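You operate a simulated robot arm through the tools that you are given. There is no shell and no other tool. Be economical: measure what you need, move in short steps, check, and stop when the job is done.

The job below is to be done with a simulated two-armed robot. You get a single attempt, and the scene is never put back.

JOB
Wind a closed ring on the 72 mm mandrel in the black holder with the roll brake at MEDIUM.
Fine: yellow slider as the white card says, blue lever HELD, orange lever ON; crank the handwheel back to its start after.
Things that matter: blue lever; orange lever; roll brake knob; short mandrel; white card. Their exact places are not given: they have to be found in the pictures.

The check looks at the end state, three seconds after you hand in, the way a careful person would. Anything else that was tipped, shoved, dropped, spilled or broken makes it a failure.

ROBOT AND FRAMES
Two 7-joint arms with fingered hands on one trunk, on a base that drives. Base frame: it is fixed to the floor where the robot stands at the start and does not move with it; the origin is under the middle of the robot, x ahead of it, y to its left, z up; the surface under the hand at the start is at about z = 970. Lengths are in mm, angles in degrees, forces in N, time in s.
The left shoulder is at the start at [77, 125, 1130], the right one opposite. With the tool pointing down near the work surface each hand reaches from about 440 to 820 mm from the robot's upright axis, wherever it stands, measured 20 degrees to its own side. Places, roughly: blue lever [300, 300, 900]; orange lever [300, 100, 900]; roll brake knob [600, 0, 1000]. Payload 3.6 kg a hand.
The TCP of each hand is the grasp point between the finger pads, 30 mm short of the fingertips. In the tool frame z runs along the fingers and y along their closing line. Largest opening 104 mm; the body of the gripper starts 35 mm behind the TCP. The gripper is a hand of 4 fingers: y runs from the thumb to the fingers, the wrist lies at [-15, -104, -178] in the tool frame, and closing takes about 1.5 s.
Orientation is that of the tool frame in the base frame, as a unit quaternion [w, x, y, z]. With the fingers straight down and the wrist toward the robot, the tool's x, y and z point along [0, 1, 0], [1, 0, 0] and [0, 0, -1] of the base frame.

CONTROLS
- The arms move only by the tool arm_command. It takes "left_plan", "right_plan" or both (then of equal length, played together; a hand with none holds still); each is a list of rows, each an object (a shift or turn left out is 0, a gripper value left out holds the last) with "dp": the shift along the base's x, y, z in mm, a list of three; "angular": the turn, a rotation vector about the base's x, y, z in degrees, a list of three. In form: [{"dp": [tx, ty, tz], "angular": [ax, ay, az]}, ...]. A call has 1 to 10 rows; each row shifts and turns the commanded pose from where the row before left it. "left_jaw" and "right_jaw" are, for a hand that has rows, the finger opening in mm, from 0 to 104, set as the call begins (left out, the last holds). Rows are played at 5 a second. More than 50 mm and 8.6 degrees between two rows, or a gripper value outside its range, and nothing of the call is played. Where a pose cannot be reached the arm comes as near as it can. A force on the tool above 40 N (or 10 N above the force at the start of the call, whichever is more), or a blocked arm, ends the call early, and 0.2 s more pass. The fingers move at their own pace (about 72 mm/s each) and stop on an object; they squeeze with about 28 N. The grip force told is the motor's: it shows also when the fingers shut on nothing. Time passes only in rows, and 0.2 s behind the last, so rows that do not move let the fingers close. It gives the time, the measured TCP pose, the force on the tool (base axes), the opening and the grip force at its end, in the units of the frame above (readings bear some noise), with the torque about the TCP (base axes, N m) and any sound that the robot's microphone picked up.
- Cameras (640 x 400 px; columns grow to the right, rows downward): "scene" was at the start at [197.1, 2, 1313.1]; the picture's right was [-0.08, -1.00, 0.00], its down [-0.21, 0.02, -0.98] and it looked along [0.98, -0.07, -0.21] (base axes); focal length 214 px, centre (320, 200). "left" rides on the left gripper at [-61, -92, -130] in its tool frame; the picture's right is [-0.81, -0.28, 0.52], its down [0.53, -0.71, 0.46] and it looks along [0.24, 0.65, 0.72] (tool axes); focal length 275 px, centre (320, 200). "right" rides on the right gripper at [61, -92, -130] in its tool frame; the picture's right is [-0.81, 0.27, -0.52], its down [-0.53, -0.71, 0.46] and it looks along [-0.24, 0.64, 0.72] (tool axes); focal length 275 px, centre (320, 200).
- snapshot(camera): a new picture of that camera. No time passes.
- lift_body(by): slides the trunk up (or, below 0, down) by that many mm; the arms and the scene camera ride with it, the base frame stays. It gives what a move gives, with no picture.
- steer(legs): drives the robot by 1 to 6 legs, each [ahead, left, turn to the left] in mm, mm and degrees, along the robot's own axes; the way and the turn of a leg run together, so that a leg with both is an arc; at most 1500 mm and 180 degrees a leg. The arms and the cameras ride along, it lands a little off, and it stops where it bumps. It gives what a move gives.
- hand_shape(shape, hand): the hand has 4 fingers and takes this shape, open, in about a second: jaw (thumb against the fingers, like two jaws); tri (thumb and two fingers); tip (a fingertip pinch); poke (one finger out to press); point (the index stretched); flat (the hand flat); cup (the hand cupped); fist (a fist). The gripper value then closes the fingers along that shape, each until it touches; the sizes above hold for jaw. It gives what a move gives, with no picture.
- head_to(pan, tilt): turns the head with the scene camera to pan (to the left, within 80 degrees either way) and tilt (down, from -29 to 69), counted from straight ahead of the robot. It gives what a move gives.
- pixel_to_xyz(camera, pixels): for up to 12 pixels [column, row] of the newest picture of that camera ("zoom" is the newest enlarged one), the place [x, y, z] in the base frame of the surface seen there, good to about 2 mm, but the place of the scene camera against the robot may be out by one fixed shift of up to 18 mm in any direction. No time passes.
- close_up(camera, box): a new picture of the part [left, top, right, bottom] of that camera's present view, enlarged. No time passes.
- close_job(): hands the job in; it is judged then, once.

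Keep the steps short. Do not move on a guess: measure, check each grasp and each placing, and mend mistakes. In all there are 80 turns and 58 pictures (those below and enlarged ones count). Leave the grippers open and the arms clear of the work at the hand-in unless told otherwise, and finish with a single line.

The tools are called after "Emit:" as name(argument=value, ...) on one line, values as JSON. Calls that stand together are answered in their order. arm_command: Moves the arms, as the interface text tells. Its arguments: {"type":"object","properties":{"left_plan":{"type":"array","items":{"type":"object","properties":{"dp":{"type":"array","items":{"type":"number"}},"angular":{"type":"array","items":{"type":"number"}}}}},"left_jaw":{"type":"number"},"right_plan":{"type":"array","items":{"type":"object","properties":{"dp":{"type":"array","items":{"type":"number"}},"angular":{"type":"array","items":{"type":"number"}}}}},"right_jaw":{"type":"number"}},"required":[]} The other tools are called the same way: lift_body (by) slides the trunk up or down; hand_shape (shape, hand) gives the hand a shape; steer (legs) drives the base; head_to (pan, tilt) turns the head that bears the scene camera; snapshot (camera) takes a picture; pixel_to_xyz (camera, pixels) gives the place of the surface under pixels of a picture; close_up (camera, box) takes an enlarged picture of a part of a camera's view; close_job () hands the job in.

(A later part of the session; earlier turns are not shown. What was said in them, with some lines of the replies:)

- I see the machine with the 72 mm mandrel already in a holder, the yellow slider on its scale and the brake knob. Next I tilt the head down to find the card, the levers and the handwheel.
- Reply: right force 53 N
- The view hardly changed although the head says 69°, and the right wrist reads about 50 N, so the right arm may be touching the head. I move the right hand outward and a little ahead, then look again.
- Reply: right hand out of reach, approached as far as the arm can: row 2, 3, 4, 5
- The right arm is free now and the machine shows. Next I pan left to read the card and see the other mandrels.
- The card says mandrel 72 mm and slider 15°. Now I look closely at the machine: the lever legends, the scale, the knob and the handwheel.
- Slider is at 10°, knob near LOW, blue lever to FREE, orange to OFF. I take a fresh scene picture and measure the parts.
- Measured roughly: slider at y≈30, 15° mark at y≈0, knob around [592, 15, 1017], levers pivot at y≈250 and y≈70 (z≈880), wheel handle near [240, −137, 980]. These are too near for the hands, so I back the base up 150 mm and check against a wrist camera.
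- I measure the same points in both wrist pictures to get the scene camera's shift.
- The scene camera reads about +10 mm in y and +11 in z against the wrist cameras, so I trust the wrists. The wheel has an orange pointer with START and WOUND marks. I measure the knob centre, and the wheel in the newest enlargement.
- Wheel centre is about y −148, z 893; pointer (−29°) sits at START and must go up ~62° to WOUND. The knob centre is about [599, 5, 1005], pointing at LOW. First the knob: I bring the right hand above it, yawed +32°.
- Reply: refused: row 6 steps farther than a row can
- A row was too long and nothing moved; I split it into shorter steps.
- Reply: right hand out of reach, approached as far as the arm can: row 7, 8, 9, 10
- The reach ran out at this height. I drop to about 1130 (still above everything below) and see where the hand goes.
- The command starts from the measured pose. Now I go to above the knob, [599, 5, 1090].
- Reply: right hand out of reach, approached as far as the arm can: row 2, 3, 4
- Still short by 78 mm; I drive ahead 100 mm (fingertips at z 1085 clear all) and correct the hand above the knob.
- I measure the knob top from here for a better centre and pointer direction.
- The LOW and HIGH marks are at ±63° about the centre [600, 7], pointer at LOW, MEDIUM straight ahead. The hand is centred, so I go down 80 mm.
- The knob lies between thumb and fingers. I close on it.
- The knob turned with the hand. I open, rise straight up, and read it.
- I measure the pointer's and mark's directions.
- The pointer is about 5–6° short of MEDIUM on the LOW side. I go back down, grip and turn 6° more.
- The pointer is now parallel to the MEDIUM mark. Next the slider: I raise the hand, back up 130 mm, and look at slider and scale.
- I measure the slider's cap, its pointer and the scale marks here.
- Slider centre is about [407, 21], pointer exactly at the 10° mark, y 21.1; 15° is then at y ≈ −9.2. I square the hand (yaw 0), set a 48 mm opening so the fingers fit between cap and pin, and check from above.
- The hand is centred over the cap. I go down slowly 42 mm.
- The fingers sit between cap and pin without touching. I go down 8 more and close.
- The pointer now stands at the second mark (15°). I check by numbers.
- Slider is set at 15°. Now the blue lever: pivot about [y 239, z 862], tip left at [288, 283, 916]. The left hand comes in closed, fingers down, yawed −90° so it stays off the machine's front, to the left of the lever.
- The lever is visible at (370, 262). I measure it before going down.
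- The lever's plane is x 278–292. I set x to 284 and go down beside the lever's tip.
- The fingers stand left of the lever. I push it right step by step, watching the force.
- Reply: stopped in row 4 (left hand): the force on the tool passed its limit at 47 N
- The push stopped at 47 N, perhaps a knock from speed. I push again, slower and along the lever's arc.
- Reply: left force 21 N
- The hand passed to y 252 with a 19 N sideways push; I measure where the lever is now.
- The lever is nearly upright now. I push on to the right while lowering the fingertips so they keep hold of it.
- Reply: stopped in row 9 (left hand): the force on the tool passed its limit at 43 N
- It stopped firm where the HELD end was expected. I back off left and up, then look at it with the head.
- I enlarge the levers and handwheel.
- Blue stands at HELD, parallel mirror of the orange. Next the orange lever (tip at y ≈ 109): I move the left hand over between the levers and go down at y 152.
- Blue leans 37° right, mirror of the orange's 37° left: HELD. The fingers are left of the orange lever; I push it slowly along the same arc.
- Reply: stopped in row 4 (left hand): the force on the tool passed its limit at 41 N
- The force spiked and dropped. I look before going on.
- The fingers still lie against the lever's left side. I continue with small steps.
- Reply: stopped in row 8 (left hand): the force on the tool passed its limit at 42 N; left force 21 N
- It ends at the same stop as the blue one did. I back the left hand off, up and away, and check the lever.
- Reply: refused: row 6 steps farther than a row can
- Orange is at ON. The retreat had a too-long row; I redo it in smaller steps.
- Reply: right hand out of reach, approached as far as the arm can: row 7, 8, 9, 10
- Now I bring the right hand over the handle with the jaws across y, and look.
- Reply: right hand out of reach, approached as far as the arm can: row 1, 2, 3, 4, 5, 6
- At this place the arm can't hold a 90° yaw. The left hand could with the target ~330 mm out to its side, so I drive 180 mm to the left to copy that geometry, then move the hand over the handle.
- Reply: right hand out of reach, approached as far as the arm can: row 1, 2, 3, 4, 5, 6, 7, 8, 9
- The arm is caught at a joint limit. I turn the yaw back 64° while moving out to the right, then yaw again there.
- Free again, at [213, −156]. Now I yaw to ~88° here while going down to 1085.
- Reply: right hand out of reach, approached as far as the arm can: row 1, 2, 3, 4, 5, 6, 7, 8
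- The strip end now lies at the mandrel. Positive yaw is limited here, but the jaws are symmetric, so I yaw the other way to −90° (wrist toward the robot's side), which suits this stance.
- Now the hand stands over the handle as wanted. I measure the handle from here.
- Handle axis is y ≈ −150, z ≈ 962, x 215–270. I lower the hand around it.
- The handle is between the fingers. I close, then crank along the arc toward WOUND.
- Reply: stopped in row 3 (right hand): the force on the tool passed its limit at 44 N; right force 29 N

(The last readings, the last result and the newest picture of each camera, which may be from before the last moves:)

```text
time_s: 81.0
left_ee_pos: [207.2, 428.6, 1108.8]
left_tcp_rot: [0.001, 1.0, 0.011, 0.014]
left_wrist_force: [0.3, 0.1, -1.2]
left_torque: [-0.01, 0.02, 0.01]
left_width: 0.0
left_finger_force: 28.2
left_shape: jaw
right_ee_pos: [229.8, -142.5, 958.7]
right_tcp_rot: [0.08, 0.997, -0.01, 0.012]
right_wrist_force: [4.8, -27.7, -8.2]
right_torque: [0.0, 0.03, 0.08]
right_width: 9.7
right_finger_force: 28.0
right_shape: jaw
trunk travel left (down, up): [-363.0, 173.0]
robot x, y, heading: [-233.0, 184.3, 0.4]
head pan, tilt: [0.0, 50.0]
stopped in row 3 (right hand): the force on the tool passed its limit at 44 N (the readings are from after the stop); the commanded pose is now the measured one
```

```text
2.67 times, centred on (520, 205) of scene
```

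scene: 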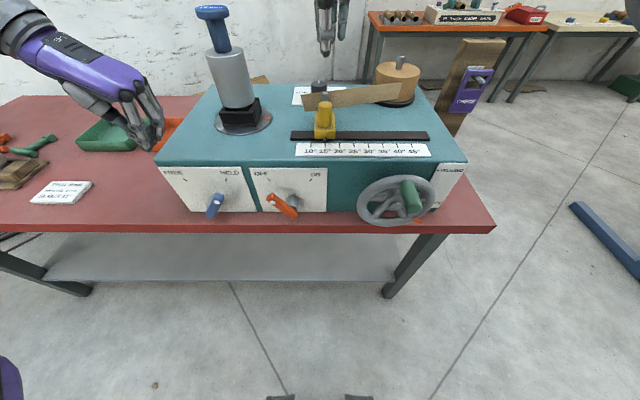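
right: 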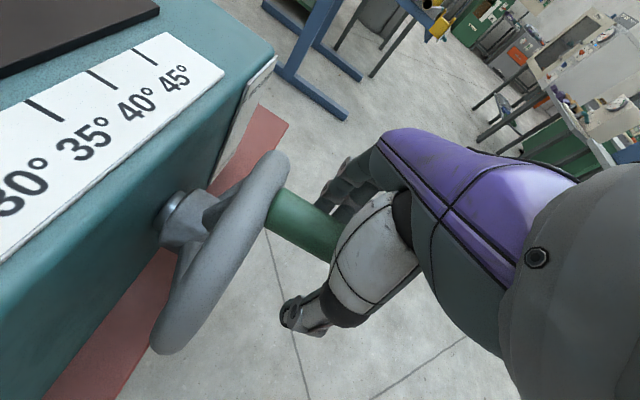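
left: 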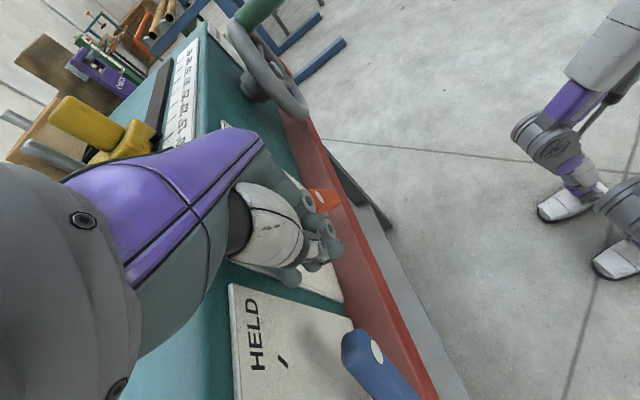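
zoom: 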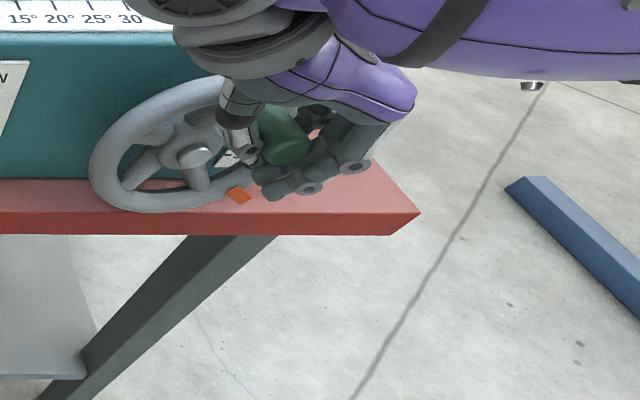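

The fingers cage the handle from below, and it resisted at 44 N after ~9 mm. I check whether the pointer moved.

Emit:
pixel_to_xyz(camera="zoom", pixels=[[234, 190], [240, 196], [246, 200], [232, 194], [278, 150], [290, 145], [265, 150], [195, 157]])

Emit:
close_up(camera="right", box=[200, 140, 380, 340])

```text
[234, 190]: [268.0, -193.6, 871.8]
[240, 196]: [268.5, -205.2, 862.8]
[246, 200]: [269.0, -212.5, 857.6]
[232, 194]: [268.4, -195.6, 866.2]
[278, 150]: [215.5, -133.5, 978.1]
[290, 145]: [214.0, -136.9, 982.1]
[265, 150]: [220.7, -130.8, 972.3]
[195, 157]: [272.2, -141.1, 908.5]
```

```text
2.00 times, centred on (290, 240) of right
```

zoom: 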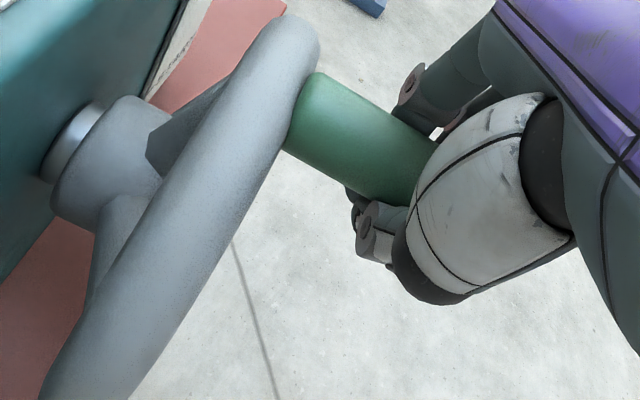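

The pointer has not moved: this way it is blocked or very stiff. I test the other way gently, a few mm to the right.

Emit:
arm_command(right_plan=[{"dp": [0, -4, 1], "angular": [3, 0, 0]}, {"dp": [0, -4, 1], "angular": [3, 0, 0]}, {"dp": [0, -4, 0], "angular": [2, 0, 0]}, {"dp": [0, -4, 0]}, {"dp": [0, -4, 0]}, {"dp": [0, -4, 0]}, {"dp": [0, -3, -1]}, {"dp": [0, 0, 0]}])

Emit:
pixel_to_xyz(camera="right", pixels=[[250, 220]])

```text
time_s: 82.8
left_ee_pos: [208.1, 430.5, 1109.1]
left_tcp_rot: [0.001, 1.0, 0.013, 0.013]
left_wrist_force: [-0.5, 0.9, -0.4]
left_torque: [0.01, 0.02, 0.05]
left_width: 0.1
left_finger_force: 28.5
left_shape: jaw
right_ee_pos: [230.3, -162.8, 961.1]
right_tcp_rot: [0.006, 1.0, -0.005, 0.013]
right_wrist_force: [-1.8, 14.1, -30.7]
right_torque: [0.43, 0.07, -0.05]
right_width: 9.7
right_finger_force: 28.1
right_shape: jaw
trunk travel left (down, up): [-363.0, 173.0]
robot x, y, heading: [-231.2, 185.6, 0.6]
head pan, tilt: [0.0, 50.0]
```

```text
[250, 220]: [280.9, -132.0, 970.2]
```

It went 12 mm to the right with no stop, so clockwise looks free. I follow the arc some 36° further clockwise and look at the pointer.

Emit:
arm_command(right_plan=[{"dp": [0, 0, -4]}, {"dp": [0, -7, -1.7]}, {"dp": [0, -6.8, -2.5]}, {"dp": [0, -6.5, -3.2]}, {"dp": [0, -6.1, -3.8]}, {"dp": [0, -5.7, -4.4]}, {"dp": [0, -5.2, -5]}, {"dp": [0, 0, 0]}])

Emit:
close_up(camera="scene", box=[400, 130, 600, 255])

```text
time_s: 84.5
left_ee_pos: [206.5, 433.0, 1109.1]
left_tcp_rot: [0.003, 1.0, 0.012, 0.014]
left_wrist_force: [-0.2, 0.0, -0.1]
left_torque: [-0.01, 0.01, 0.02]
left_width: 0.2
left_finger_force: 28.2
left_shape: jaw
right_ee_pos: [229.0, -200.4, 939.1]
right_tcp_rot: [0.008, 1.0, -0.006, 0.013]
right_wrist_force: [2.2, 16.8, -9.3]
right_torque: [0.18, 0.06, 0.02]
right_width: 9.3
right_finger_force: 27.4
right_shape: jaw
trunk travel left (down, up): [-363.0, 173.0]
robot x, y, heading: [-229.1, 184.1, 0.6]
head pan, tilt: [0.0, 50.0]
```

```text
3.20 times, centred on (500, 192) of scene
```

zoom: 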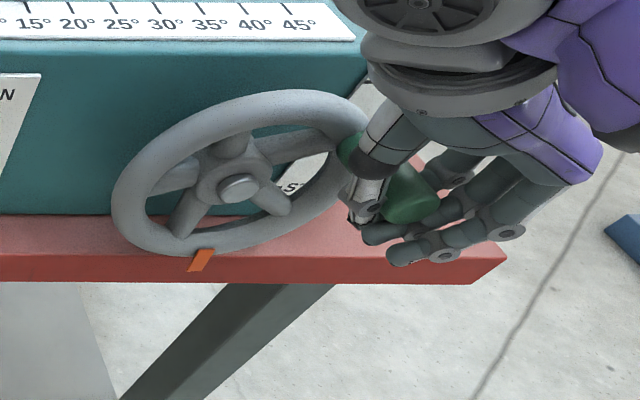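

The wheel turns clockwise: START → down around → WOUND, about 296°. Before following it round the bottom, I measure where the table's front edge is.

Emit:
pixel_to_xyz(camera="zoom", pixels=[[60, 252], [60, 235], [60, 262], [300, 258], [450, 250], [200, 262], [238, 187], [410, 205], [345, 190]])

```text
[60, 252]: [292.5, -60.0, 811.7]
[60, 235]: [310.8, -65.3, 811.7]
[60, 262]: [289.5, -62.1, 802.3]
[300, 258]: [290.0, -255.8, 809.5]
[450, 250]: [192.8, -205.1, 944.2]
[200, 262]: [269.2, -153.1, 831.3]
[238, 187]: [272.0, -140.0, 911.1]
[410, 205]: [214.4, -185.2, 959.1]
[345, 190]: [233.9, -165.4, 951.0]
```

The table edge is at x 290, clear of the fingers (x ≤ 265). I crank on clockwise along the circle.

Emit:
arm_command(right_plan=[{"dp": [0, -6, -7.5]}, {"dp": [0, -5, -8.3]}, {"dp": [0, -3.7, -8.8]}, {"dp": [0, -2.5, -9.3]}, {"dp": [0, -1.2, -9.6]}, {"dp": [0, 0.2, -9.6]}, {"dp": [0, 1.5, -9.5]}, {"dp": [0, 2.8, -9.2]}, {"dp": [0, 4.1, -8.8]}, {"dp": [0, 5.2, -8]}])

```text
time_s: 86.8
left_ee_pos: [206.1, 430.0, 1108.9]
left_tcp_rot: [0.0, 1.0, 0.011, 0.014]
left_wrist_force: [-0.4, -0.5, 0.7]
left_torque: [0.0, 0.02, -0.01]
left_width: 0.0
left_finger_force: 28.2
left_shape: jaw
right_ee_pos: [228.5, -210.3, 848.2]
right_tcp_rot: [0.009, 1.0, -0.01, 0.013]
right_wrist_force: [0.6, -15.6, -0.5]
right_torque: [0.65, 0.02, -0.12]
right_width: 7.2
right_finger_force: 28.1
right_shape: jaw
trunk travel left (down, up): [-363.0, 173.0]
robot x, y, heading: [-232.9, 181.1, 0.3]
head pan, tilt: [0.0, 50.0]
```

It follows. I continue around the bottom.

Emit:
arm_command(right_plan=[{"dp": [0, 9, -5]}, {"dp": [0, 9, -6.3]}, {"dp": [0, 8.5, -5.3]}, {"dp": [0, 8.8, -4]}, {"dp": [0, 9.2, -2.8]}, {"dp": [0, 9.5, -1.5]}, {"dp": [0, 9.6, -0.2]}, {"dp": [0, 9.6, 1.1]}, {"dp": [0, 9.3, 2.5]}, {"dp": [0, 8.8, 3.8]}])

```text
time_s: 87.2
left_ee_pos: [206.1, 430.6, 1109.0]
left_tcp_rot: [0.002, 1.0, 0.01, 0.014]
left_wrist_force: [-0.4, 1.0, -1.0]
left_torque: [-0.03, 0.02, 0.0]
left_width: 0.1
left_finger_force: 28.1
left_shape: jaw
right_ee_pos: [227.5, -209.8, 844.8]
right_tcp_rot: [0.015, 1.0, -0.018, 0.014]
right_wrist_force: [6.2, -22.3, -4.1]
right_torque: [1.02, 0.21, -0.01]
right_width: 7.0
right_finger_force: 28.3
right_shape: jaw
trunk travel left (down, up): [-363.0, 173.0]
robot x, y, heading: [-229.0, 184.1, 0.2]
head pan, tilt: [0.0, 50.0]
stopped in row 2 (right hand): the force on the tool passed its limit at 44 N (the readings are from after the stop); the commanded pose is now the measured one
```

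Stopped at 44 N moving left. I look at what blocks it.

Emit:
close_up(camera="scene", box=[400, 130, 600, 255])

```text
3.20 times, centred on (500, 192) of scene
```

zoom: 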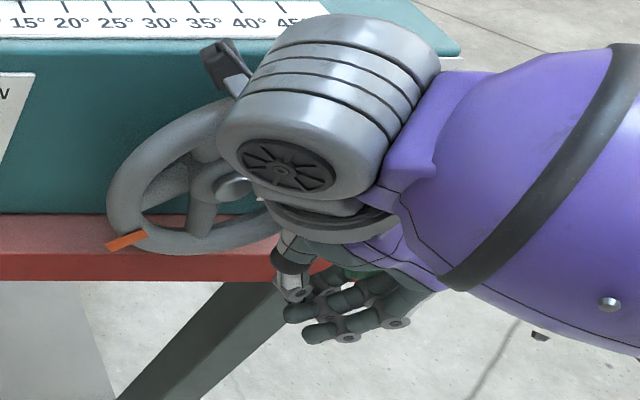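

The pointer has come round ~110°, but the back of the hand now meets the wheel rim. I open the fingers, tip the hand 45° so it comes from the robot's side (jaws still either side of the handle), and keep the height.

Emit:
arm_command(right_plan=[{"dp": [0, 0, 0]}, {"dp": [0, 0, 0]}, {"dp": [0, 0, 0]}, {"dp": [0, 0, 0]}, {"dp": [0, 0, 0]}], right_jaw=64)

Emit:
arm_command(right_plan=[{"dp": [-1, 0, 0], "angular": [0, -6, 0]}, {"dp": [-1, 0, 0], "angular": [0, -6, 0]}, {"dp": [0, 0, 0], "angular": [0, -6, 0]}, {"dp": [0, 0, 0], "angular": [0, -6, 0]}, {"dp": [0, 0, 0], "angular": [0, -6, 0]}, {"dp": [0, 0, 0], "angular": [0, -6, 0]}, {"dp": [0, 0, 0], "angular": [0, -6, 0]}, {"dp": [0, 0, 0], "angular": [0, -3, 0]}, {"dp": [0, 0, 0]}])

Emit:
snapshot(camera="right")

```text
time_s: 88.4
left_ee_pos: [205.0, 430.6, 1110.3]
left_tcp_rot: [0.002, 1.0, 0.012, 0.014]
left_wrist_force: [1.2, -0.5, 0.2]
left_torque: [-0.01, 0.01, -0.02]
left_width: 0.0
left_finger_force: 28.2
left_shape: jaw
right_ee_pos: [229.4, -205.0, 845.5]
right_tcp_rot: [0.012, 1.0, -0.014, 0.014]
right_wrist_force: [0.5, -0.6, 0.2]
right_torque: [-0.01, 0.01, 0.0]
right_width: 63.7
right_finger_force: 0.0
right_shape: jaw
trunk travel left (down, up): [-363.0, 173.0]
robot x, y, heading: [-233.3, 186.3, 0.1]
head pan, tilt: [0.0, 50.0]
```

```text
time_s: 90.4
left_ee_pos: [205.8, 425.0, 1110.7]
left_tcp_rot: [0.0, 1.0, 0.011, 0.014]
left_wrist_force: [-0.2, -0.4, -0.1]
left_torque: [-0.01, -0.01, 0.01]
left_width: 0.0
left_finger_force: 28.0
left_shape: jaw
right_ee_pos: [229.3, -189.9, 835.0]
right_tcp_rot: [-0.01, 0.935, -0.015, 0.355]
right_wrist_force: [-12.5, -35.4, -12.7]
right_torque: [1.67, -0.58, 0.06]
right_width: 65.4
right_finger_force: 0.1
right_shape: jaw
right hand out of reach, approached as far as the arm can: row 7, 8
trunk travel left (down, up): [-363.0, 173.0]
robot x, y, heading: [-234.3, 182.4, 0.1]
head pan, tilt: [0.0, 50.0]
```

```text
3 pictures are left
```

right: 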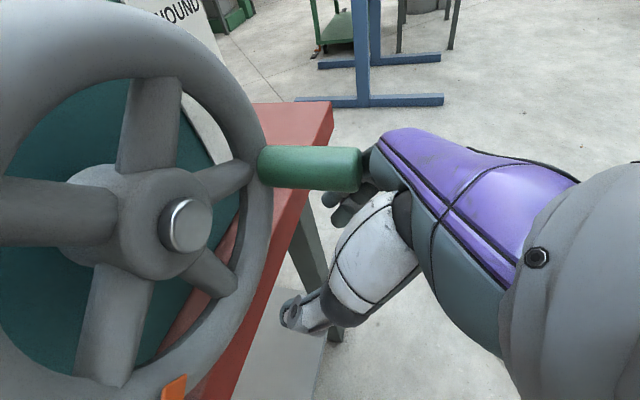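

I measure where handle, pointer and hub are now.

Emit:
pixel_to_xyz(camera="right", pixels=[[270, 165], [310, 155], [310, 183], [350, 170], [175, 388], [186, 225], [375, 165], [295, 312], [345, 205], [390, 270]])

```text
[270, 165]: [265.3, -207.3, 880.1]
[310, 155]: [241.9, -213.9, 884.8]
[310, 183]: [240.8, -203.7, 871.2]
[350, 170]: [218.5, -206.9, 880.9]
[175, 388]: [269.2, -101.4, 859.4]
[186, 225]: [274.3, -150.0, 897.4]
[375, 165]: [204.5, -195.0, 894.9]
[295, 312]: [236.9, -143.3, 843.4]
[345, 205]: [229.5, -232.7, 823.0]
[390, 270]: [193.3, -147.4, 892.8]
```

The handle is at about [y −215, z 874] (θ≈108°), so it sat 30 mm above the grasp point near the palm, and my arc was ahead of it; that was the block. I centre the hand on the handle properly and close.

Emit:
arm_command(right_plan=[{"dp": [0, -10, 0]}, {"dp": [0, -12, 5]}, {"dp": [0, -3, 12]}, {"dp": [0, 0, 12]}, {"dp": [0, 0, 10]}, {"dp": [0, 0, 0]}])

Emit:
arm_command(right_plan=[{"dp": [0, 0, 0]}, {"dp": [0, 0, 0]}, {"dp": [0, 0, 0]}, {"dp": [0, 0, 0]}, {"dp": [0, 0, 0]}, {"dp": [0, 0, 0]}], right_jaw=0)

```text
time_s: 91.8
left_ee_pos: [206.5, 431.6, 1109.2]
left_tcp_rot: [0.002, 1.0, 0.011, 0.014]
left_wrist_force: [-0.3, -0.2, -0.1]
left_torque: [0.0, 0.02, 0.01]
left_width: 0.0
left_finger_force: 27.9
left_shape: jaw
right_ee_pos: [232.9, -206.8, 877.1]
right_tcp_rot: [-0.011, 0.934, -0.01, 0.358]
right_wrist_force: [0.7, 0.0, 0.3]
right_torque: [-0.01, -0.03, 0.02]
right_width: 63.8
right_finger_force: 0.0
right_shape: jaw
trunk travel left (down, up): [-363.0, 173.0]
robot x, y, heading: [-234.1, 184.3, 0.3]
head pan, tilt: [0.0, 50.0]
```

```text
time_s: 93.2
left_ee_pos: [207.2, 430.2, 1108.7]
left_tcp_rot: [0.001, 1.0, 0.012, 0.014]
left_wrist_force: [0.2, -0.1, -0.6]
left_torque: [-0.01, -0.02, 0.01]
left_width: 0.0
left_finger_force: 28.3
left_shape: jaw
right_ee_pos: [232.5, -206.0, 877.1]
right_tcp_rot: [-0.011, 0.934, -0.011, 0.356]
right_wrist_force: [2.4, 3.8, -2.5]
right_torque: [-0.06, 0.0, 0.03]
right_width: 5.0
right_finger_force: 27.7
right_shape: jaw
trunk travel left (down, up): [-363.0, 173.0]
robot x, y, heading: [-231.2, 186.0, 0.3]
head pan, tilt: [0.0, 50.0]
```

The four fingers wrap around the handle (their tips nearly meet). I crank on, this time with the phase corrected, a short stretch and then check forces.

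Emit:
arm_command(right_plan=[{"dp": [0, 0, -6]}, {"dp": [0, 1, -8]}, {"dp": [0, 3.6, -8.9]}, {"dp": [0, 4.8, -8.4]}, {"dp": [0, 5.9, -7.6]}, {"dp": [0, 6.9, -6.7]}, {"dp": [0, 0, 0]}])

```text
time_s: 94.8
left_ee_pos: [206.9, 427.3, 1111.2]
left_tcp_rot: [0.0, 1.0, 0.01, 0.014]
left_wrist_force: [0.3, -0.7, -0.7]
left_torque: [0.05, 0.0, -0.03]
left_width: 0.0
left_finger_force: 28.2
left_shape: jaw
right_ee_pos: [232.5, -188.5, 828.7]
right_tcp_rot: [-0.011, 0.934, -0.012, 0.356]
right_wrist_force: [-3.0, -15.7, -5.9]
right_torque: [0.64, -0.21, 0.24]
right_width: 5.1
right_finger_force: 27.5
right_shape: jaw
trunk travel left (down, up): [-363.0, 173.0]
robot x, y, heading: [-230.9, 186.0, 0.2]
head pan, tilt: [0.0, 50.0]
```

It follows with ~16 N. I continue around the bottom.

Emit:
arm_command(right_plan=[{"dp": [0, 6.9, -6.7]}, {"dp": [0, 7.8, -5.6]}, {"dp": [0, 8.5, -4.6]}, {"dp": [0, 9.1, -3.2]}, {"dp": [0, 9.4, -2]}, {"dp": [0, 9.6, -0.7]}, {"dp": [0, 9.6, 0.7]}, {"dp": [0, 0, 0]}])

```text
time_s: 96.6
left_ee_pos: [206.0, 431.3, 1109.9]
left_tcp_rot: [0.001, 1.0, 0.011, 0.014]
left_wrist_force: [0.2, 0.6, -0.5]
left_torque: [-0.01, 0.04, 0.02]
left_width: 0.3
left_finger_force: 27.6
left_shape: jaw
right_ee_pos: [234.7, -122.6, 811.6]
right_tcp_rot: [-0.013, 0.934, -0.009, 0.357]
right_wrist_force: [-1.1, -1.0, -4.2]
right_torque: [0.08, -0.04, 0.01]
right_width: 4.4
right_finger_force: 27.9
right_shape: jaw
trunk travel left (down, up): [-363.0, 173.0]
robot x, y, heading: [-231.3, 184.8, 0.0]
head pan, tilt: [0.0, 50.0]
```

The force is small here at the bottom. I continue up the left side.

Emit:
arm_command(right_plan=[{"dp": [0, 8.8, 3.9]}, {"dp": [0, 8.2, 5.1]}, {"dp": [0, 7.3, 6.2]}, {"dp": [0, 6.5, 7.1]}, {"dp": [0, 5.4, 8]}, {"dp": [0, 4.2, 8.7]}, {"dp": [0, 0, 0]}])

```text
time_s: 98.2
left_ee_pos: [206.8, 432.0, 1109.2]
left_tcp_rot: [0.002, 1.0, 0.011, 0.014]
left_wrist_force: [0.2, -0.4, -0.4]
left_torque: [-0.02, 0.0, -0.02]
left_width: 0.1
left_finger_force: 27.3
left_shape: jaw
right_ee_pos: [233.9, -82.2, 848.2]
right_tcp_rot: [-0.012, 0.934, -0.009, 0.356]
right_wrist_force: [-3.9, 13.8, -14.4]
right_torque: [0.29, 0.02, 0.03]
right_width: 4.8
right_finger_force: 27.7
right_shape: jaw
trunk travel left (down, up): [-363.0, 173.0]
robot x, y, heading: [-232.3, 183.5, 0.3]
head pan, tilt: [0.0, 50.0]
```

The handle is still with the hand. I continue up toward WOUND.

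Emit:
arm_command(right_plan=[{"dp": [0, 4, 8.7]}, {"dp": [0, 3, 9.1]}, {"dp": [0, 1.6, 9.5]}, {"dp": [0, 0.4, 9.6]}, {"dp": [0, -1, 9.6]}, {"dp": [0, 0, 0]}])

```text
time_s: 99.6
left_ee_pos: [205.1, 432.5, 1109.4]
left_tcp_rot: [0.003, 1.0, 0.011, 0.014]
left_wrist_force: [0.7, 0.6, 0.1]
left_torque: [0.03, 0.03, -0.03]
left_width: 0.2
left_finger_force: 27.7
left_shape: jaw
right_ee_pos: [234.3, -73.1, 897.0]
right_tcp_rot: [-0.011, 0.933, -0.01, 0.359]
right_wrist_force: [1.0, 14.8, 1.0]
right_torque: [-0.03, 0.03, 0.03]
right_width: 4.2
right_finger_force: 27.9
right_shape: jaw
trunk travel left (down, up): [-363.0, 173.0]
robot x, y, heading: [-233.3, 182.4, 0.3]
head pan, tilt: [0.0, 50.0]
```

Emit:
arm_command(right_plan=[{"dp": [0, -3.5, 9]}, {"dp": [0, -4, 8.6]}, {"dp": [0, -4, 6]}, {"dp": [0, 0, 0]}])

Emit:
close_up(camera="scene", box=[400, 130, 600, 255])

```text
time_s: 100.6
left_ee_pos: [206.9, 432.2, 1108.7]
left_tcp_rot: [0.003, 1.0, 0.012, 0.014]
left_wrist_force: [0.2, 0.8, 0.0]
left_torque: [0.05, -0.03, -0.04]
left_width: 0.2
left_finger_force: 28.1
left_shape: jaw
right_ee_pos: [233.4, -85.2, 918.0]
right_tcp_rot: [-0.013, 0.935, -0.009, 0.354]
right_wrist_force: [-1.1, 23.8, -16.6]
right_torque: [-0.24, -0.05, -0.03]
right_width: 3.8
right_finger_force: 28.0
right_shape: jaw
trunk travel left (down, up): [-363.0, 173.0]
robot x, y, heading: [-230.3, 186.9, 0.4]
head pan, tilt: [0.0, 50.0]
```

```text
3.20 times, centred on (500, 192) of scene
```

zoom: 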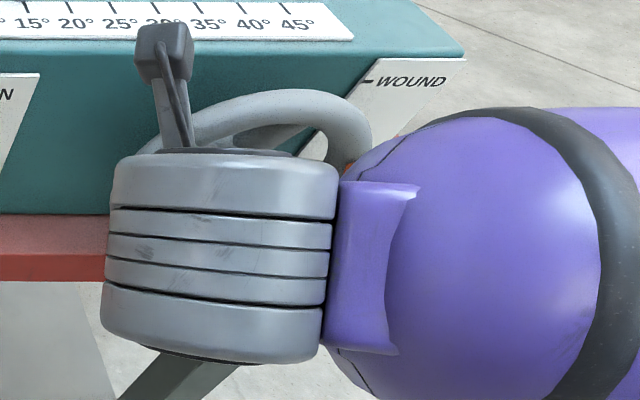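

An orange hint of the pointer shows at (350, 168). I measure it against WOUND (368, 80).

Emit:
pixel_to_xyz(camera="zoom", pixels=[[350, 167], [347, 170], [352, 164], [368, 80], [335, 160], [368, 140], [240, 92]])

```text
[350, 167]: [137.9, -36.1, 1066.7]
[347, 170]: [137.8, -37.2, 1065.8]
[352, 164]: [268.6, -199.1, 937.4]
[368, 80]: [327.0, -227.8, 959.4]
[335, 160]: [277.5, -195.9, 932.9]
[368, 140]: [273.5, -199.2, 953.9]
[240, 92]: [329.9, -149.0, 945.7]
```

The pointer is at about 30°, mark at 33°. I press on a few mm till the stop is felt.

Emit:
arm_command(right_plan=[{"dp": [0, -3, 4]}, {"dp": [0, -3, 4]}, {"dp": [0, -3, 4]}, {"dp": [0, -3, 4]}, {"dp": [0, -3, 3]}, {"dp": [0, 0, 0]}])

```text
time_s: 101.0
left_ee_pos: [205.3, 432.5, 1109.1]
left_tcp_rot: [0.003, 1.0, 0.013, 0.014]
left_wrist_force: [-0.1, 1.0, -0.2]
left_torque: [0.04, -0.01, 0.01]
left_width: 0.1
left_finger_force: 28.0
left_shape: jaw
right_ee_pos: [231.9, -84.2, 916.7]
right_tcp_rot: [-0.019, 0.937, -0.004, 0.348]
right_wrist_force: [3.7, 16.6, -16.2]
right_torque: [-0.15, 0.01, -0.01]
right_width: 3.8
right_finger_force: 27.9
right_shape: jaw
trunk travel left (down, up): [-363.0, 173.0]
robot x, y, heading: [-231.4, 182.6, 0.3]
head pan, tilt: [0.0, 50.0]
stopped in row 2 (right hand): the force on the tool passed its limit at 43 N (the readings are from after the stop); the commanded pose is now the measured one
```

I make sure with a purely upward push.

Emit:
arm_command(right_plan=[{"dp": [0, 3, 2]}, {"dp": [0, 0, 4]}, {"dp": [0, -1, 4]}, {"dp": [0, -1, 4]}, {"dp": [0, -1, 4]}, {"dp": [0, -2, 4]}, {"dp": [0, 0, 0]}])

```text
time_s: 101.6
left_ee_pos: [208.2, 431.5, 1109.0]
left_tcp_rot: [0.001, 1.0, 0.012, 0.013]
left_wrist_force: [0.3, -0.1, -0.5]
left_torque: [0.02, -0.03, 0.03]
left_width: 0.0
left_finger_force: 28.0
left_shape: jaw
right_ee_pos: [231.4, -82.2, 917.4]
right_tcp_rot: [-0.018, 0.939, -0.004, 0.343]
right_wrist_force: [11.9, 5.7, -20.7]
right_torque: [0.0, 0.02, 0.05]
right_width: 3.8
right_finger_force: 27.7
right_shape: jaw
trunk travel left (down, up): [-363.0, 173.0]
robot x, y, heading: [-230.9, 183.0, 0.4]
head pan, tilt: [0.0, 50.0]
stopped in row 3 (right hand): the force on the tool passed its limit at 43 N (the readings are from after the stop); the commanded pose is now the measured one
```

That is the stop: WOUND reached. Now I crank back the same way round, counter-clockwise.

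Emit:
arm_command(right_plan=[{"dp": [0, 1, -6]}, {"dp": [0, 2, -8]}, {"dp": [0, 3, -8.9]}, {"dp": [0, 2.4, -9.3]}, {"dp": [0, 1, -9.6]}, {"dp": [0, -0.4, -9.6]}, {"dp": [0, -1.6, -9.5]}, {"dp": [0, 0, 0]}])

```text
time_s: 103.4
left_ee_pos: [206.6, 431.8, 1110.2]
left_tcp_rot: [0.002, 1.0, 0.012, 0.014]
left_wrist_force: [0.9, -0.5, 0.3]
left_torque: [-0.01, 0.0, 0.0]
left_width: 0.0
left_finger_force: 28.1
left_shape: jaw
right_ee_pos: [230.1, -75.2, 860.2]
right_tcp_rot: [-0.017, 0.938, -0.005, 0.346]
right_wrist_force: [-0.5, -0.3, 0.0]
right_torque: [-0.05, -0.03, 0.01]
right_width: 3.8
right_finger_force: 27.9
right_shape: jaw
trunk travel left (down, up): [-363.0, 173.0]
robot x, y, heading: [-230.3, 185.1, 0.5]
head pan, tilt: [0.0, 50.0]
```

No force at all here; I must know if the handle came along, so I spend one picture.

Emit:
snapshot(camera="right")

```text
1 pictures are left
```

right: 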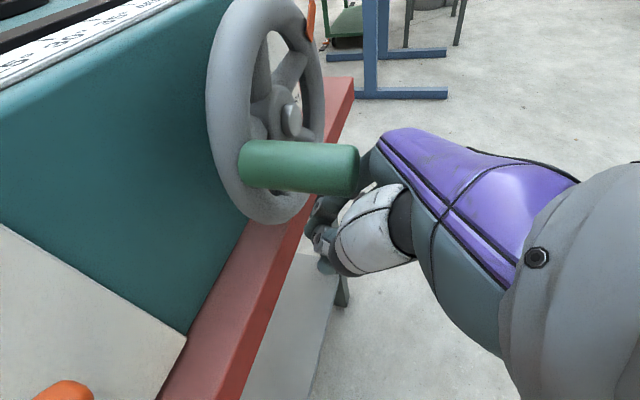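

Emit:
pixel_to_xyz(camera="right", pixels=[[250, 165], [300, 145], [300, 165], [300, 188], [350, 165], [312, 20], [310, 5], [290, 120], [325, 265], [320, 210], [365, 160]])

```text
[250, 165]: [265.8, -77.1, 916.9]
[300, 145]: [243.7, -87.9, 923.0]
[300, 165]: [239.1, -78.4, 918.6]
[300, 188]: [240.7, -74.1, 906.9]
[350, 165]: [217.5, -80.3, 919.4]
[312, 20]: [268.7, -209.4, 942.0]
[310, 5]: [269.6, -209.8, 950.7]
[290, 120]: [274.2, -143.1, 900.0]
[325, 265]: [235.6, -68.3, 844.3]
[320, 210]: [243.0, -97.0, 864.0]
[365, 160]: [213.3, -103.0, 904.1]
```

The handle is at θ≈285° (pointer 10° back from WOUND): it slipped toward the palm because of the 41° tilt. I open, lift the hand onto the handle, reduce the tilt to ~20°, and close again.

Emit:
arm_command(right_plan=[{"dp": [0, -6, 0]}, {"dp": [0, -6, 0]}, {"dp": [0, 0, 0]}, {"dp": [0, 0, 0]}, {"dp": [0, 0, 0]}], right_jaw=64)

Emit:
arm_command(right_plan=[{"dp": [1, 0, 5], "angular": [0, 3, 0]}, {"dp": [1, 0, 6], "angular": [0, 3, 0]}, {"dp": [1, 0, 6], "angular": [0, 3, 0]}, {"dp": [1, 0, 6], "angular": [0, 3, 0]}, {"dp": [1, 0, 6], "angular": [0, 3, 0]}, {"dp": [1, 0, 6], "angular": [0, 3, 0]}, {"dp": [0, 0, 5], "angular": [0, 3, 0]}, {"dp": [0, 0, 0]}])

Emit:
arm_command(right_plan=[{"dp": [0, 0, 0]}, {"dp": [0, 0, 0]}, {"dp": [0, 0, 0]}, {"dp": [0, 0, 0]}, {"dp": [0, 0, 0]}, {"dp": [0, 0, 0]}], right_jaw=0)

```text
time_s: 104.6
left_ee_pos: [204.6, 430.5, 1109.2]
left_tcp_rot: [0.001, 1.0, 0.011, 0.014]
left_wrist_force: [0.1, 0.4, 0.6]
left_torque: [-0.03, 0.01, -0.01]
left_width: 0.0
left_finger_force: 27.8
left_shape: jaw
right_ee_pos: [231.0, -88.6, 859.2]
right_tcp_rot: [-0.017, 0.938, -0.005, 0.346]
right_wrist_force: [-0.8, 0.3, 0.2]
right_torque: [0.02, 0.02, -0.02]
right_width: 63.6
right_finger_force: 0.1
right_shape: jaw
trunk travel left (down, up): [-363.0, 173.0]
robot x, y, heading: [-235.5, 184.8, 0.6]
head pan, tilt: [0.0, 50.0]
```

```text
time_s: 106.4
left_ee_pos: [205.8, 430.1, 1110.3]
left_tcp_rot: [0.002, 1.0, 0.011, 0.014]
left_wrist_force: [0.8, 1.6, -0.6]
left_torque: [-0.01, 0.0, 0.0]
left_width: 0.0
left_finger_force: 28.0
left_shape: jaw
right_ee_pos: [236.2, -87.7, 900.0]
right_tcp_rot: [-0.015, 0.986, -0.01, 0.168]
right_wrist_force: [-0.5, 0.3, 0.5]
right_torque: [0.02, -0.02, -0.03]
right_width: 64.0
right_finger_force: 0.1
right_shape: jaw
trunk travel left (down, up): [-363.0, 173.0]
robot x, y, heading: [-232.8, 180.8, 0.2]
head pan, tilt: [0.0, 50.0]
```

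```text
time_s: 107.8
left_ee_pos: [204.8, 431.5, 1108.7]
left_tcp_rot: [0.001, 1.0, 0.012, 0.014]
left_wrist_force: [0.5, -0.2, 0.6]
left_torque: [0.03, -0.03, -0.03]
left_width: 0.2
left_finger_force: 27.9
left_shape: jaw
right_ee_pos: [236.7, -87.2, 899.3]
right_tcp_rot: [-0.016, 0.985, -0.008, 0.17]
right_wrist_force: [1.9, 4.9, -1.8]
right_torque: [-0.06, 0.01, -0.06]
right_width: 3.0
right_finger_force: 27.6
right_shape: jaw
trunk travel left (down, up): [-363.0, 173.0]
robot x, y, heading: [-235.6, 183.2, 0.6]
head pan, tilt: [0.0, 50.0]
```

Closed around it. I crank back: down the left side.

Emit:
arm_command(right_plan=[{"dp": [0, 0, -8]}, {"dp": [0, 1, -9]}, {"dp": [0, 1.5, -9.5]}, {"dp": [0, 0.4, -9.6]}, {"dp": [0, -1, -9.6]}, {"dp": [0, -2, -9.5]}])

```text
time_s: 109.2
left_ee_pos: [205.3, 431.3, 1109.1]
left_tcp_rot: [0.001, 1.0, 0.012, 0.014]
left_wrist_force: [0.4, 0.3, -0.4]
left_torque: [0.0, -0.02, -0.02]
left_width: 0.2
left_finger_force: 27.7
left_shape: jaw
right_ee_pos: [236.1, -86.6, 844.8]
right_tcp_rot: [-0.015, 0.985, -0.008, 0.169]
right_wrist_force: [-0.3, -0.2, 0.0]
right_torque: [0.01, -0.01, 0.01]
right_width: 2.4
right_finger_force: 27.9
right_shape: jaw
trunk travel left (down, up): [-363.0, 173.0]
robot x, y, heading: [-229.9, 183.7, 0.4]
head pan, tilt: [0.0, 50.0]
```

No force shows, so the loop of the hand has slack; y follows tightly, z loosely. I go on down the left side and then across the bottom with the path allowing for that slack.

Emit:
arm_command(right_plan=[{"dp": [0, 2, -9]}, {"dp": [0, 1, -9]}, {"dp": [0, -1.5, -9]}, {"dp": [0, -3, -8.5]}, {"dp": [0, -4, -8]}, {"dp": [0, -5, -7]}])

Emit:
arm_command(right_plan=[{"dp": [0, -9, -4]}, {"dp": [0, -9, -4]}, {"dp": [0, -9, -3]}, {"dp": [0, -9, -2]}, {"dp": [0, -9, -1]}])

```text
time_s: 110.6
left_ee_pos: [205.8, 430.3, 1109.4]
left_tcp_rot: [0.002, 1.0, 0.011, 0.015]
left_wrist_force: [-0.1, 0.1, 0.2]
left_torque: [-0.02, 0.02, 0.0]
left_width: 0.3
left_finger_force: 28.0
left_shape: jaw
right_ee_pos: [237.9, -104.1, 801.0]
right_tcp_rot: [-0.008, 0.985, -0.014, 0.174]
right_wrist_force: [-7.0, -8.6, 12.9]
right_torque: [0.29, -0.09, 0.09]
right_width: 2.1
right_finger_force: 28.1
right_shape: jaw
trunk travel left (down, up): [-363.0, 173.0]
robot x, y, heading: [-232.3, 185.3, 0.3]
head pan, tilt: [0.0, 50.0]
stopped in row 6 (right hand): the force on the tool passed its limit at 43 N (the readings are from after the stop); the commanded pose is now the measured one
```

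```text
time_s: 111.8
left_ee_pos: [205.7, 431.0, 1109.7]
left_tcp_rot: [0.002, 1.0, 0.011, 0.014]
left_wrist_force: [-0.8, 0.0, 0.4]
left_torque: [0.01, 0.01, -0.01]
left_width: 0.0
left_finger_force: 28.0
left_shape: jaw
right_ee_pos: [237.2, -147.1, 782.8]
right_tcp_rot: [-0.011, 0.985, -0.011, 0.172]
right_wrist_force: [0.5, 1.3, -1.1]
right_torque: [-0.08, -0.01, 0.01]
right_width: 2.1
right_finger_force: 27.9
right_shape: jaw
trunk travel left (down, up): [-363.0, 173.0]
robot x, y, heading: [-230.8, 182.8, 0.4]
head pan, tilt: [0.0, 50.0]
```

The palm pushed the handle down (13 N) and the hand went across the bottom. I continue to the right side and start lifting.

Emit:
arm_command(right_plan=[{"dp": [0, -9, 0]}, {"dp": [0, -9, 0]}, {"dp": [0, -9, 2]}, {"dp": [0, -9, 4]}, {"dp": [0, -8, 6]}, {"dp": [0, -1, 9]}, {"dp": [0, -1, 9]}, {"dp": [0, -2, 9]}, {"dp": [0, -3, 8]}])

Emit:
arm_command(right_plan=[{"dp": [0, -6, 7.3]}, {"dp": [0, -5.2, 8.1]}, {"dp": [0, -4, 8.8]}, {"dp": [0, -2.6, 9.3]}, {"dp": [0, -1.3, 9.5]}, {"dp": [0, 0, 9.6]}])

```text
time_s: 113.8
left_ee_pos: [206.6, 429.8, 1110.9]
left_tcp_rot: [0.002, 1.0, 0.011, 0.014]
left_wrist_force: [-0.6, -0.4, 0.0]
left_torque: [-0.02, 0.0, -0.01]
left_width: 0.1
left_finger_force: 28.5
left_shape: jaw
right_ee_pos: [237.6, -197.1, 830.0]
right_tcp_rot: [-0.011, 0.985, -0.012, 0.172]
right_wrist_force: [0.2, -0.1, -4.0]
right_torque: [-0.01, -0.04, -0.02]
right_width: 2.5
right_finger_force: 28.2
right_shape: jaw
trunk travel left (down, up): [-363.0, 173.0]
robot x, y, heading: [-235.1, 184.7, 0.4]
head pan, tilt: [0.0, 50.0]
```

```text
time_s: 115.2
left_ee_pos: [206.4, 429.5, 1110.5]
left_tcp_rot: [0.001, 1.0, 0.011, 0.013]
left_wrist_force: [0.0, -0.6, -0.5]
left_torque: [-0.01, 0.02, 0.03]
left_width: 0.0
left_finger_force: 27.8
left_shape: jaw
right_ee_pos: [237.4, -219.1, 882.8]
right_tcp_rot: [-0.01, 0.985, -0.013, 0.172]
right_wrist_force: [-1.3, -9.4, -5.1]
right_torque: [-0.09, -0.04, -0.06]
right_width: 3.1
right_finger_force: 28.1
right_shape: jaw
trunk travel left (down, up): [-363.0, 173.0]
robot x, y, heading: [-234.7, 182.6, 0.3]
head pan, tilt: [0.0, 50.0]
```

The handle is with the hand (−9 N, −5 N) on the right side. I continue over to the top and on to the START stop.

Emit:
arm_command(right_plan=[{"dp": [0, 1, 9.6]}, {"dp": [0, 1.3, 9.5]}, {"dp": [0, 2.7, 9.2]}, {"dp": [0, 4, 8.8]}, {"dp": [0, 5.2, 8.1]}, {"dp": [0, 6.3, 7.2]}, {"dp": [0, 7.3, 6.3]}, {"dp": [0, 8.1, 5.2]}])

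Emit:
arm_command(right_plan=[{"dp": [0, 8.8, 4]}, {"dp": [0, 9.2, 2.7]}, {"dp": [0, 9.2, 1]}, {"dp": [0, 8, 0]}, {"dp": [0, 6, 0]}, {"dp": [0, 5, 0]}, {"dp": [0, 5, 0]}, {"dp": [0, 5, 0]}, {"dp": [0, 4, 0]}])

Emit:
close_up(camera="scene", box=[340, 110, 600, 270])

```text
time_s: 117.0
left_ee_pos: [206.6, 429.9, 1109.4]
left_tcp_rot: [0.001, 1.0, 0.011, 0.014]
left_wrist_force: [0.2, 0.1, -0.6]
left_torque: [-0.01, 0.0, 0.02]
left_width: 0.1
left_finger_force: 28.4
left_shape: jaw
right_ee_pos: [238.1, -180.2, 946.0]
right_tcp_rot: [-0.011, 0.985, -0.01, 0.171]
right_wrist_force: [-0.8, 3.0, -21.1]
right_torque: [-0.28, -0.02, -0.06]
right_width: 3.3
right_finger_force: 28.3
right_shape: jaw
trunk travel left (down, up): [-363.0, 173.0]
robot x, y, heading: [-233.7, 181.5, 0.3]
head pan, tilt: [0.0, 50.0]
```

```text
time_s: 118.5
left_ee_pos: [209.3, 427.3, 1109.7]
left_tcp_rot: [0.0, 1.0, 0.011, 0.014]
left_wrist_force: [0.4, 0.7, 0.0]
left_torque: [-0.03, 0.03, 0.02]
left_width: 0.0
left_finger_force: 27.8
left_shape: jaw
right_ee_pos: [238.1, -145.3, 955.9]
right_tcp_rot: [-0.003, 0.985, -0.024, 0.173]
right_wrist_force: [3.7, -23.0, -8.2]
right_torque: [0.0, -0.01, -0.08]
right_width: 4.1
right_finger_force: 28.5
right_shape: jaw
trunk travel left (down, up): [-363.0, 173.0]
robot x, y, heading: [-233.3, 182.9, -0.0]
head pan, tilt: [0.0, 50.0]
stopped in row 7 (right hand): the force on the tool passed its limit at 43 N (the readings are from after the stop); the commanded pose is now the measured one
```

```text
2.46 times, centred on (470, 190) of scene
5 turns are left
```

zoom: 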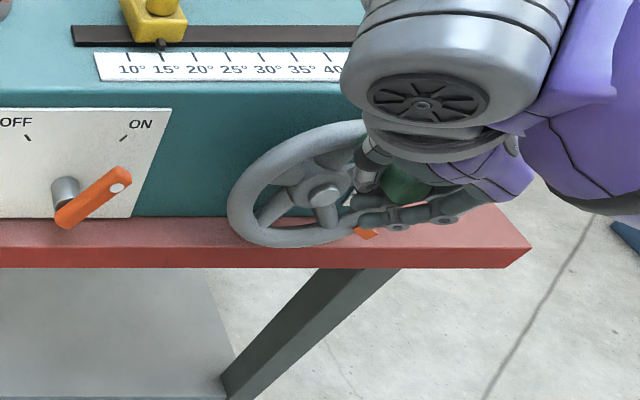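

The pointer is back at START, against the same stop as at the beginning; orange is ON and slider at 15°. I ease off, open, lift straight up, open the left hand too, and back away.

Emit:
arm_command(right_plan=[{"dp": [0, -4, 0]}, {"dp": [0, 0, 0]}, {"dp": [0, 0, 0]}, {"dp": [0, 0, 0]}, {"dp": [0, 0, 0]}, {"dp": [0, 0, 0]}], right_jaw=70)

Emit:
arm_command(right_plan=[{"dp": [0, 0, 12]}, {"dp": [0, 0, 15]}, {"dp": [0, 0, 20]}, {"dp": [0, 0, 25]}, {"dp": [0, 0, 30]}, {"dp": [0, 0, 30]}, {"dp": [0, 0, 0]}], left_plan=[{"dp": [0, 0, 0]}, {"dp": [0, 0, 0]}, {"dp": [0, 0, 0]}, {"dp": [0, 0, 0]}, {"dp": [0, 0, 0]}, {"dp": [0, 0, 0]}, {"dp": [0, 0, 0]}], left_jaw=100)

```text
time_s: 119.9
left_ee_pos: [206.6, 429.2, 1108.9]
left_tcp_rot: [0.002, 1.0, 0.01, 0.014]
left_wrist_force: [-0.3, -0.5, 0.1]
left_torque: [0.0, 0.02, -0.03]
left_width: 0.0
left_finger_force: 28.2
left_shape: jaw
right_ee_pos: [239.0, -143.7, 957.3]
right_tcp_rot: [-0.007, 0.984, -0.019, 0.175]
right_wrist_force: [0.1, -1.8, -0.7]
right_torque: [0.01, 0.02, -0.01]
right_width: 69.8
right_finger_force: 0.1
right_shape: jaw
trunk travel left (down, up): [-363.0, 173.0]
robot x, y, heading: [-231.9, 181.7, 0.4]
head pan, tilt: [0.0, 50.0]
```

```text
time_s: 121.5
left_ee_pos: [207.5, 430.2, 1109.1]
left_tcp_rot: [0.002, 1.0, 0.01, 0.015]
left_wrist_force: [-0.6, -0.3, 0.5]
left_torque: [0.01, -0.01, 0.0]
left_width: 99.7
left_finger_force: 0.0
left_shape: jaw
right_ee_pos: [236.8, -143.3, 1090.1]
right_tcp_rot: [-0.006, 0.984, -0.019, 0.175]
right_wrist_force: [0.0, 0.6, 1.6]
right_torque: [-0.01, 0.0, -0.01]
right_width: 69.8
right_finger_force: 0.0
right_shape: jaw
trunk travel left (down, up): [-363.0, 173.0]
robot x, y, heading: [-234.6, 183.6, -0.0]
head pan, tilt: [0.0, 50.0]
4 turns are left
```

The hand came off clean with no force on the handle. I back the robot away 150 mm so both arms are clear.

Emit:
steer(legs=[[-150, 0, 0]])

```text
time_s: 122.9
left_ee_pos: [55.1, 427.9, 1109.3]
left_tcp_rot: [0.002, 1.0, 0.009, 0.015]
left_wrist_force: [0.4, 0.6, -0.4]
left_torque: [0.02, -0.02, -0.01]
left_width: 99.6
left_finger_force: 0.1
left_shape: jaw
right_ee_pos: [82.2, -144.9, 1088.8]
right_tcp_rot: [-0.006, 0.984, -0.019, 0.175]
right_wrist_force: [-0.4, -0.3, 0.0]
right_torque: [0.0, -0.01, -0.02]
right_width: 69.8
right_finger_force: 0.2
right_shape: jaw
trunk travel left (down, up): [-363.0, 173.0]
robot x, y, heading: [-384.4, 181.9, 0.1]
head pan, tilt: [0.0, 50.0]
3 turns are left
```

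Everything is set: brake MEDIUM, slider 15°, blue HELD, orange ON, handwheel back at START, hands open and clear. I hand in.

Emit:
close_job()

```text
The job is handed in.
```

Handed in: brake at MEDIUM, slider at 15°, blue lever HELD, orange lever ON, and the handwheel cranked to the WOUND stop and back to START; I had no pictures left to look at the ring on the 72 mm mandrel, so whether it closed is unconfirmed.
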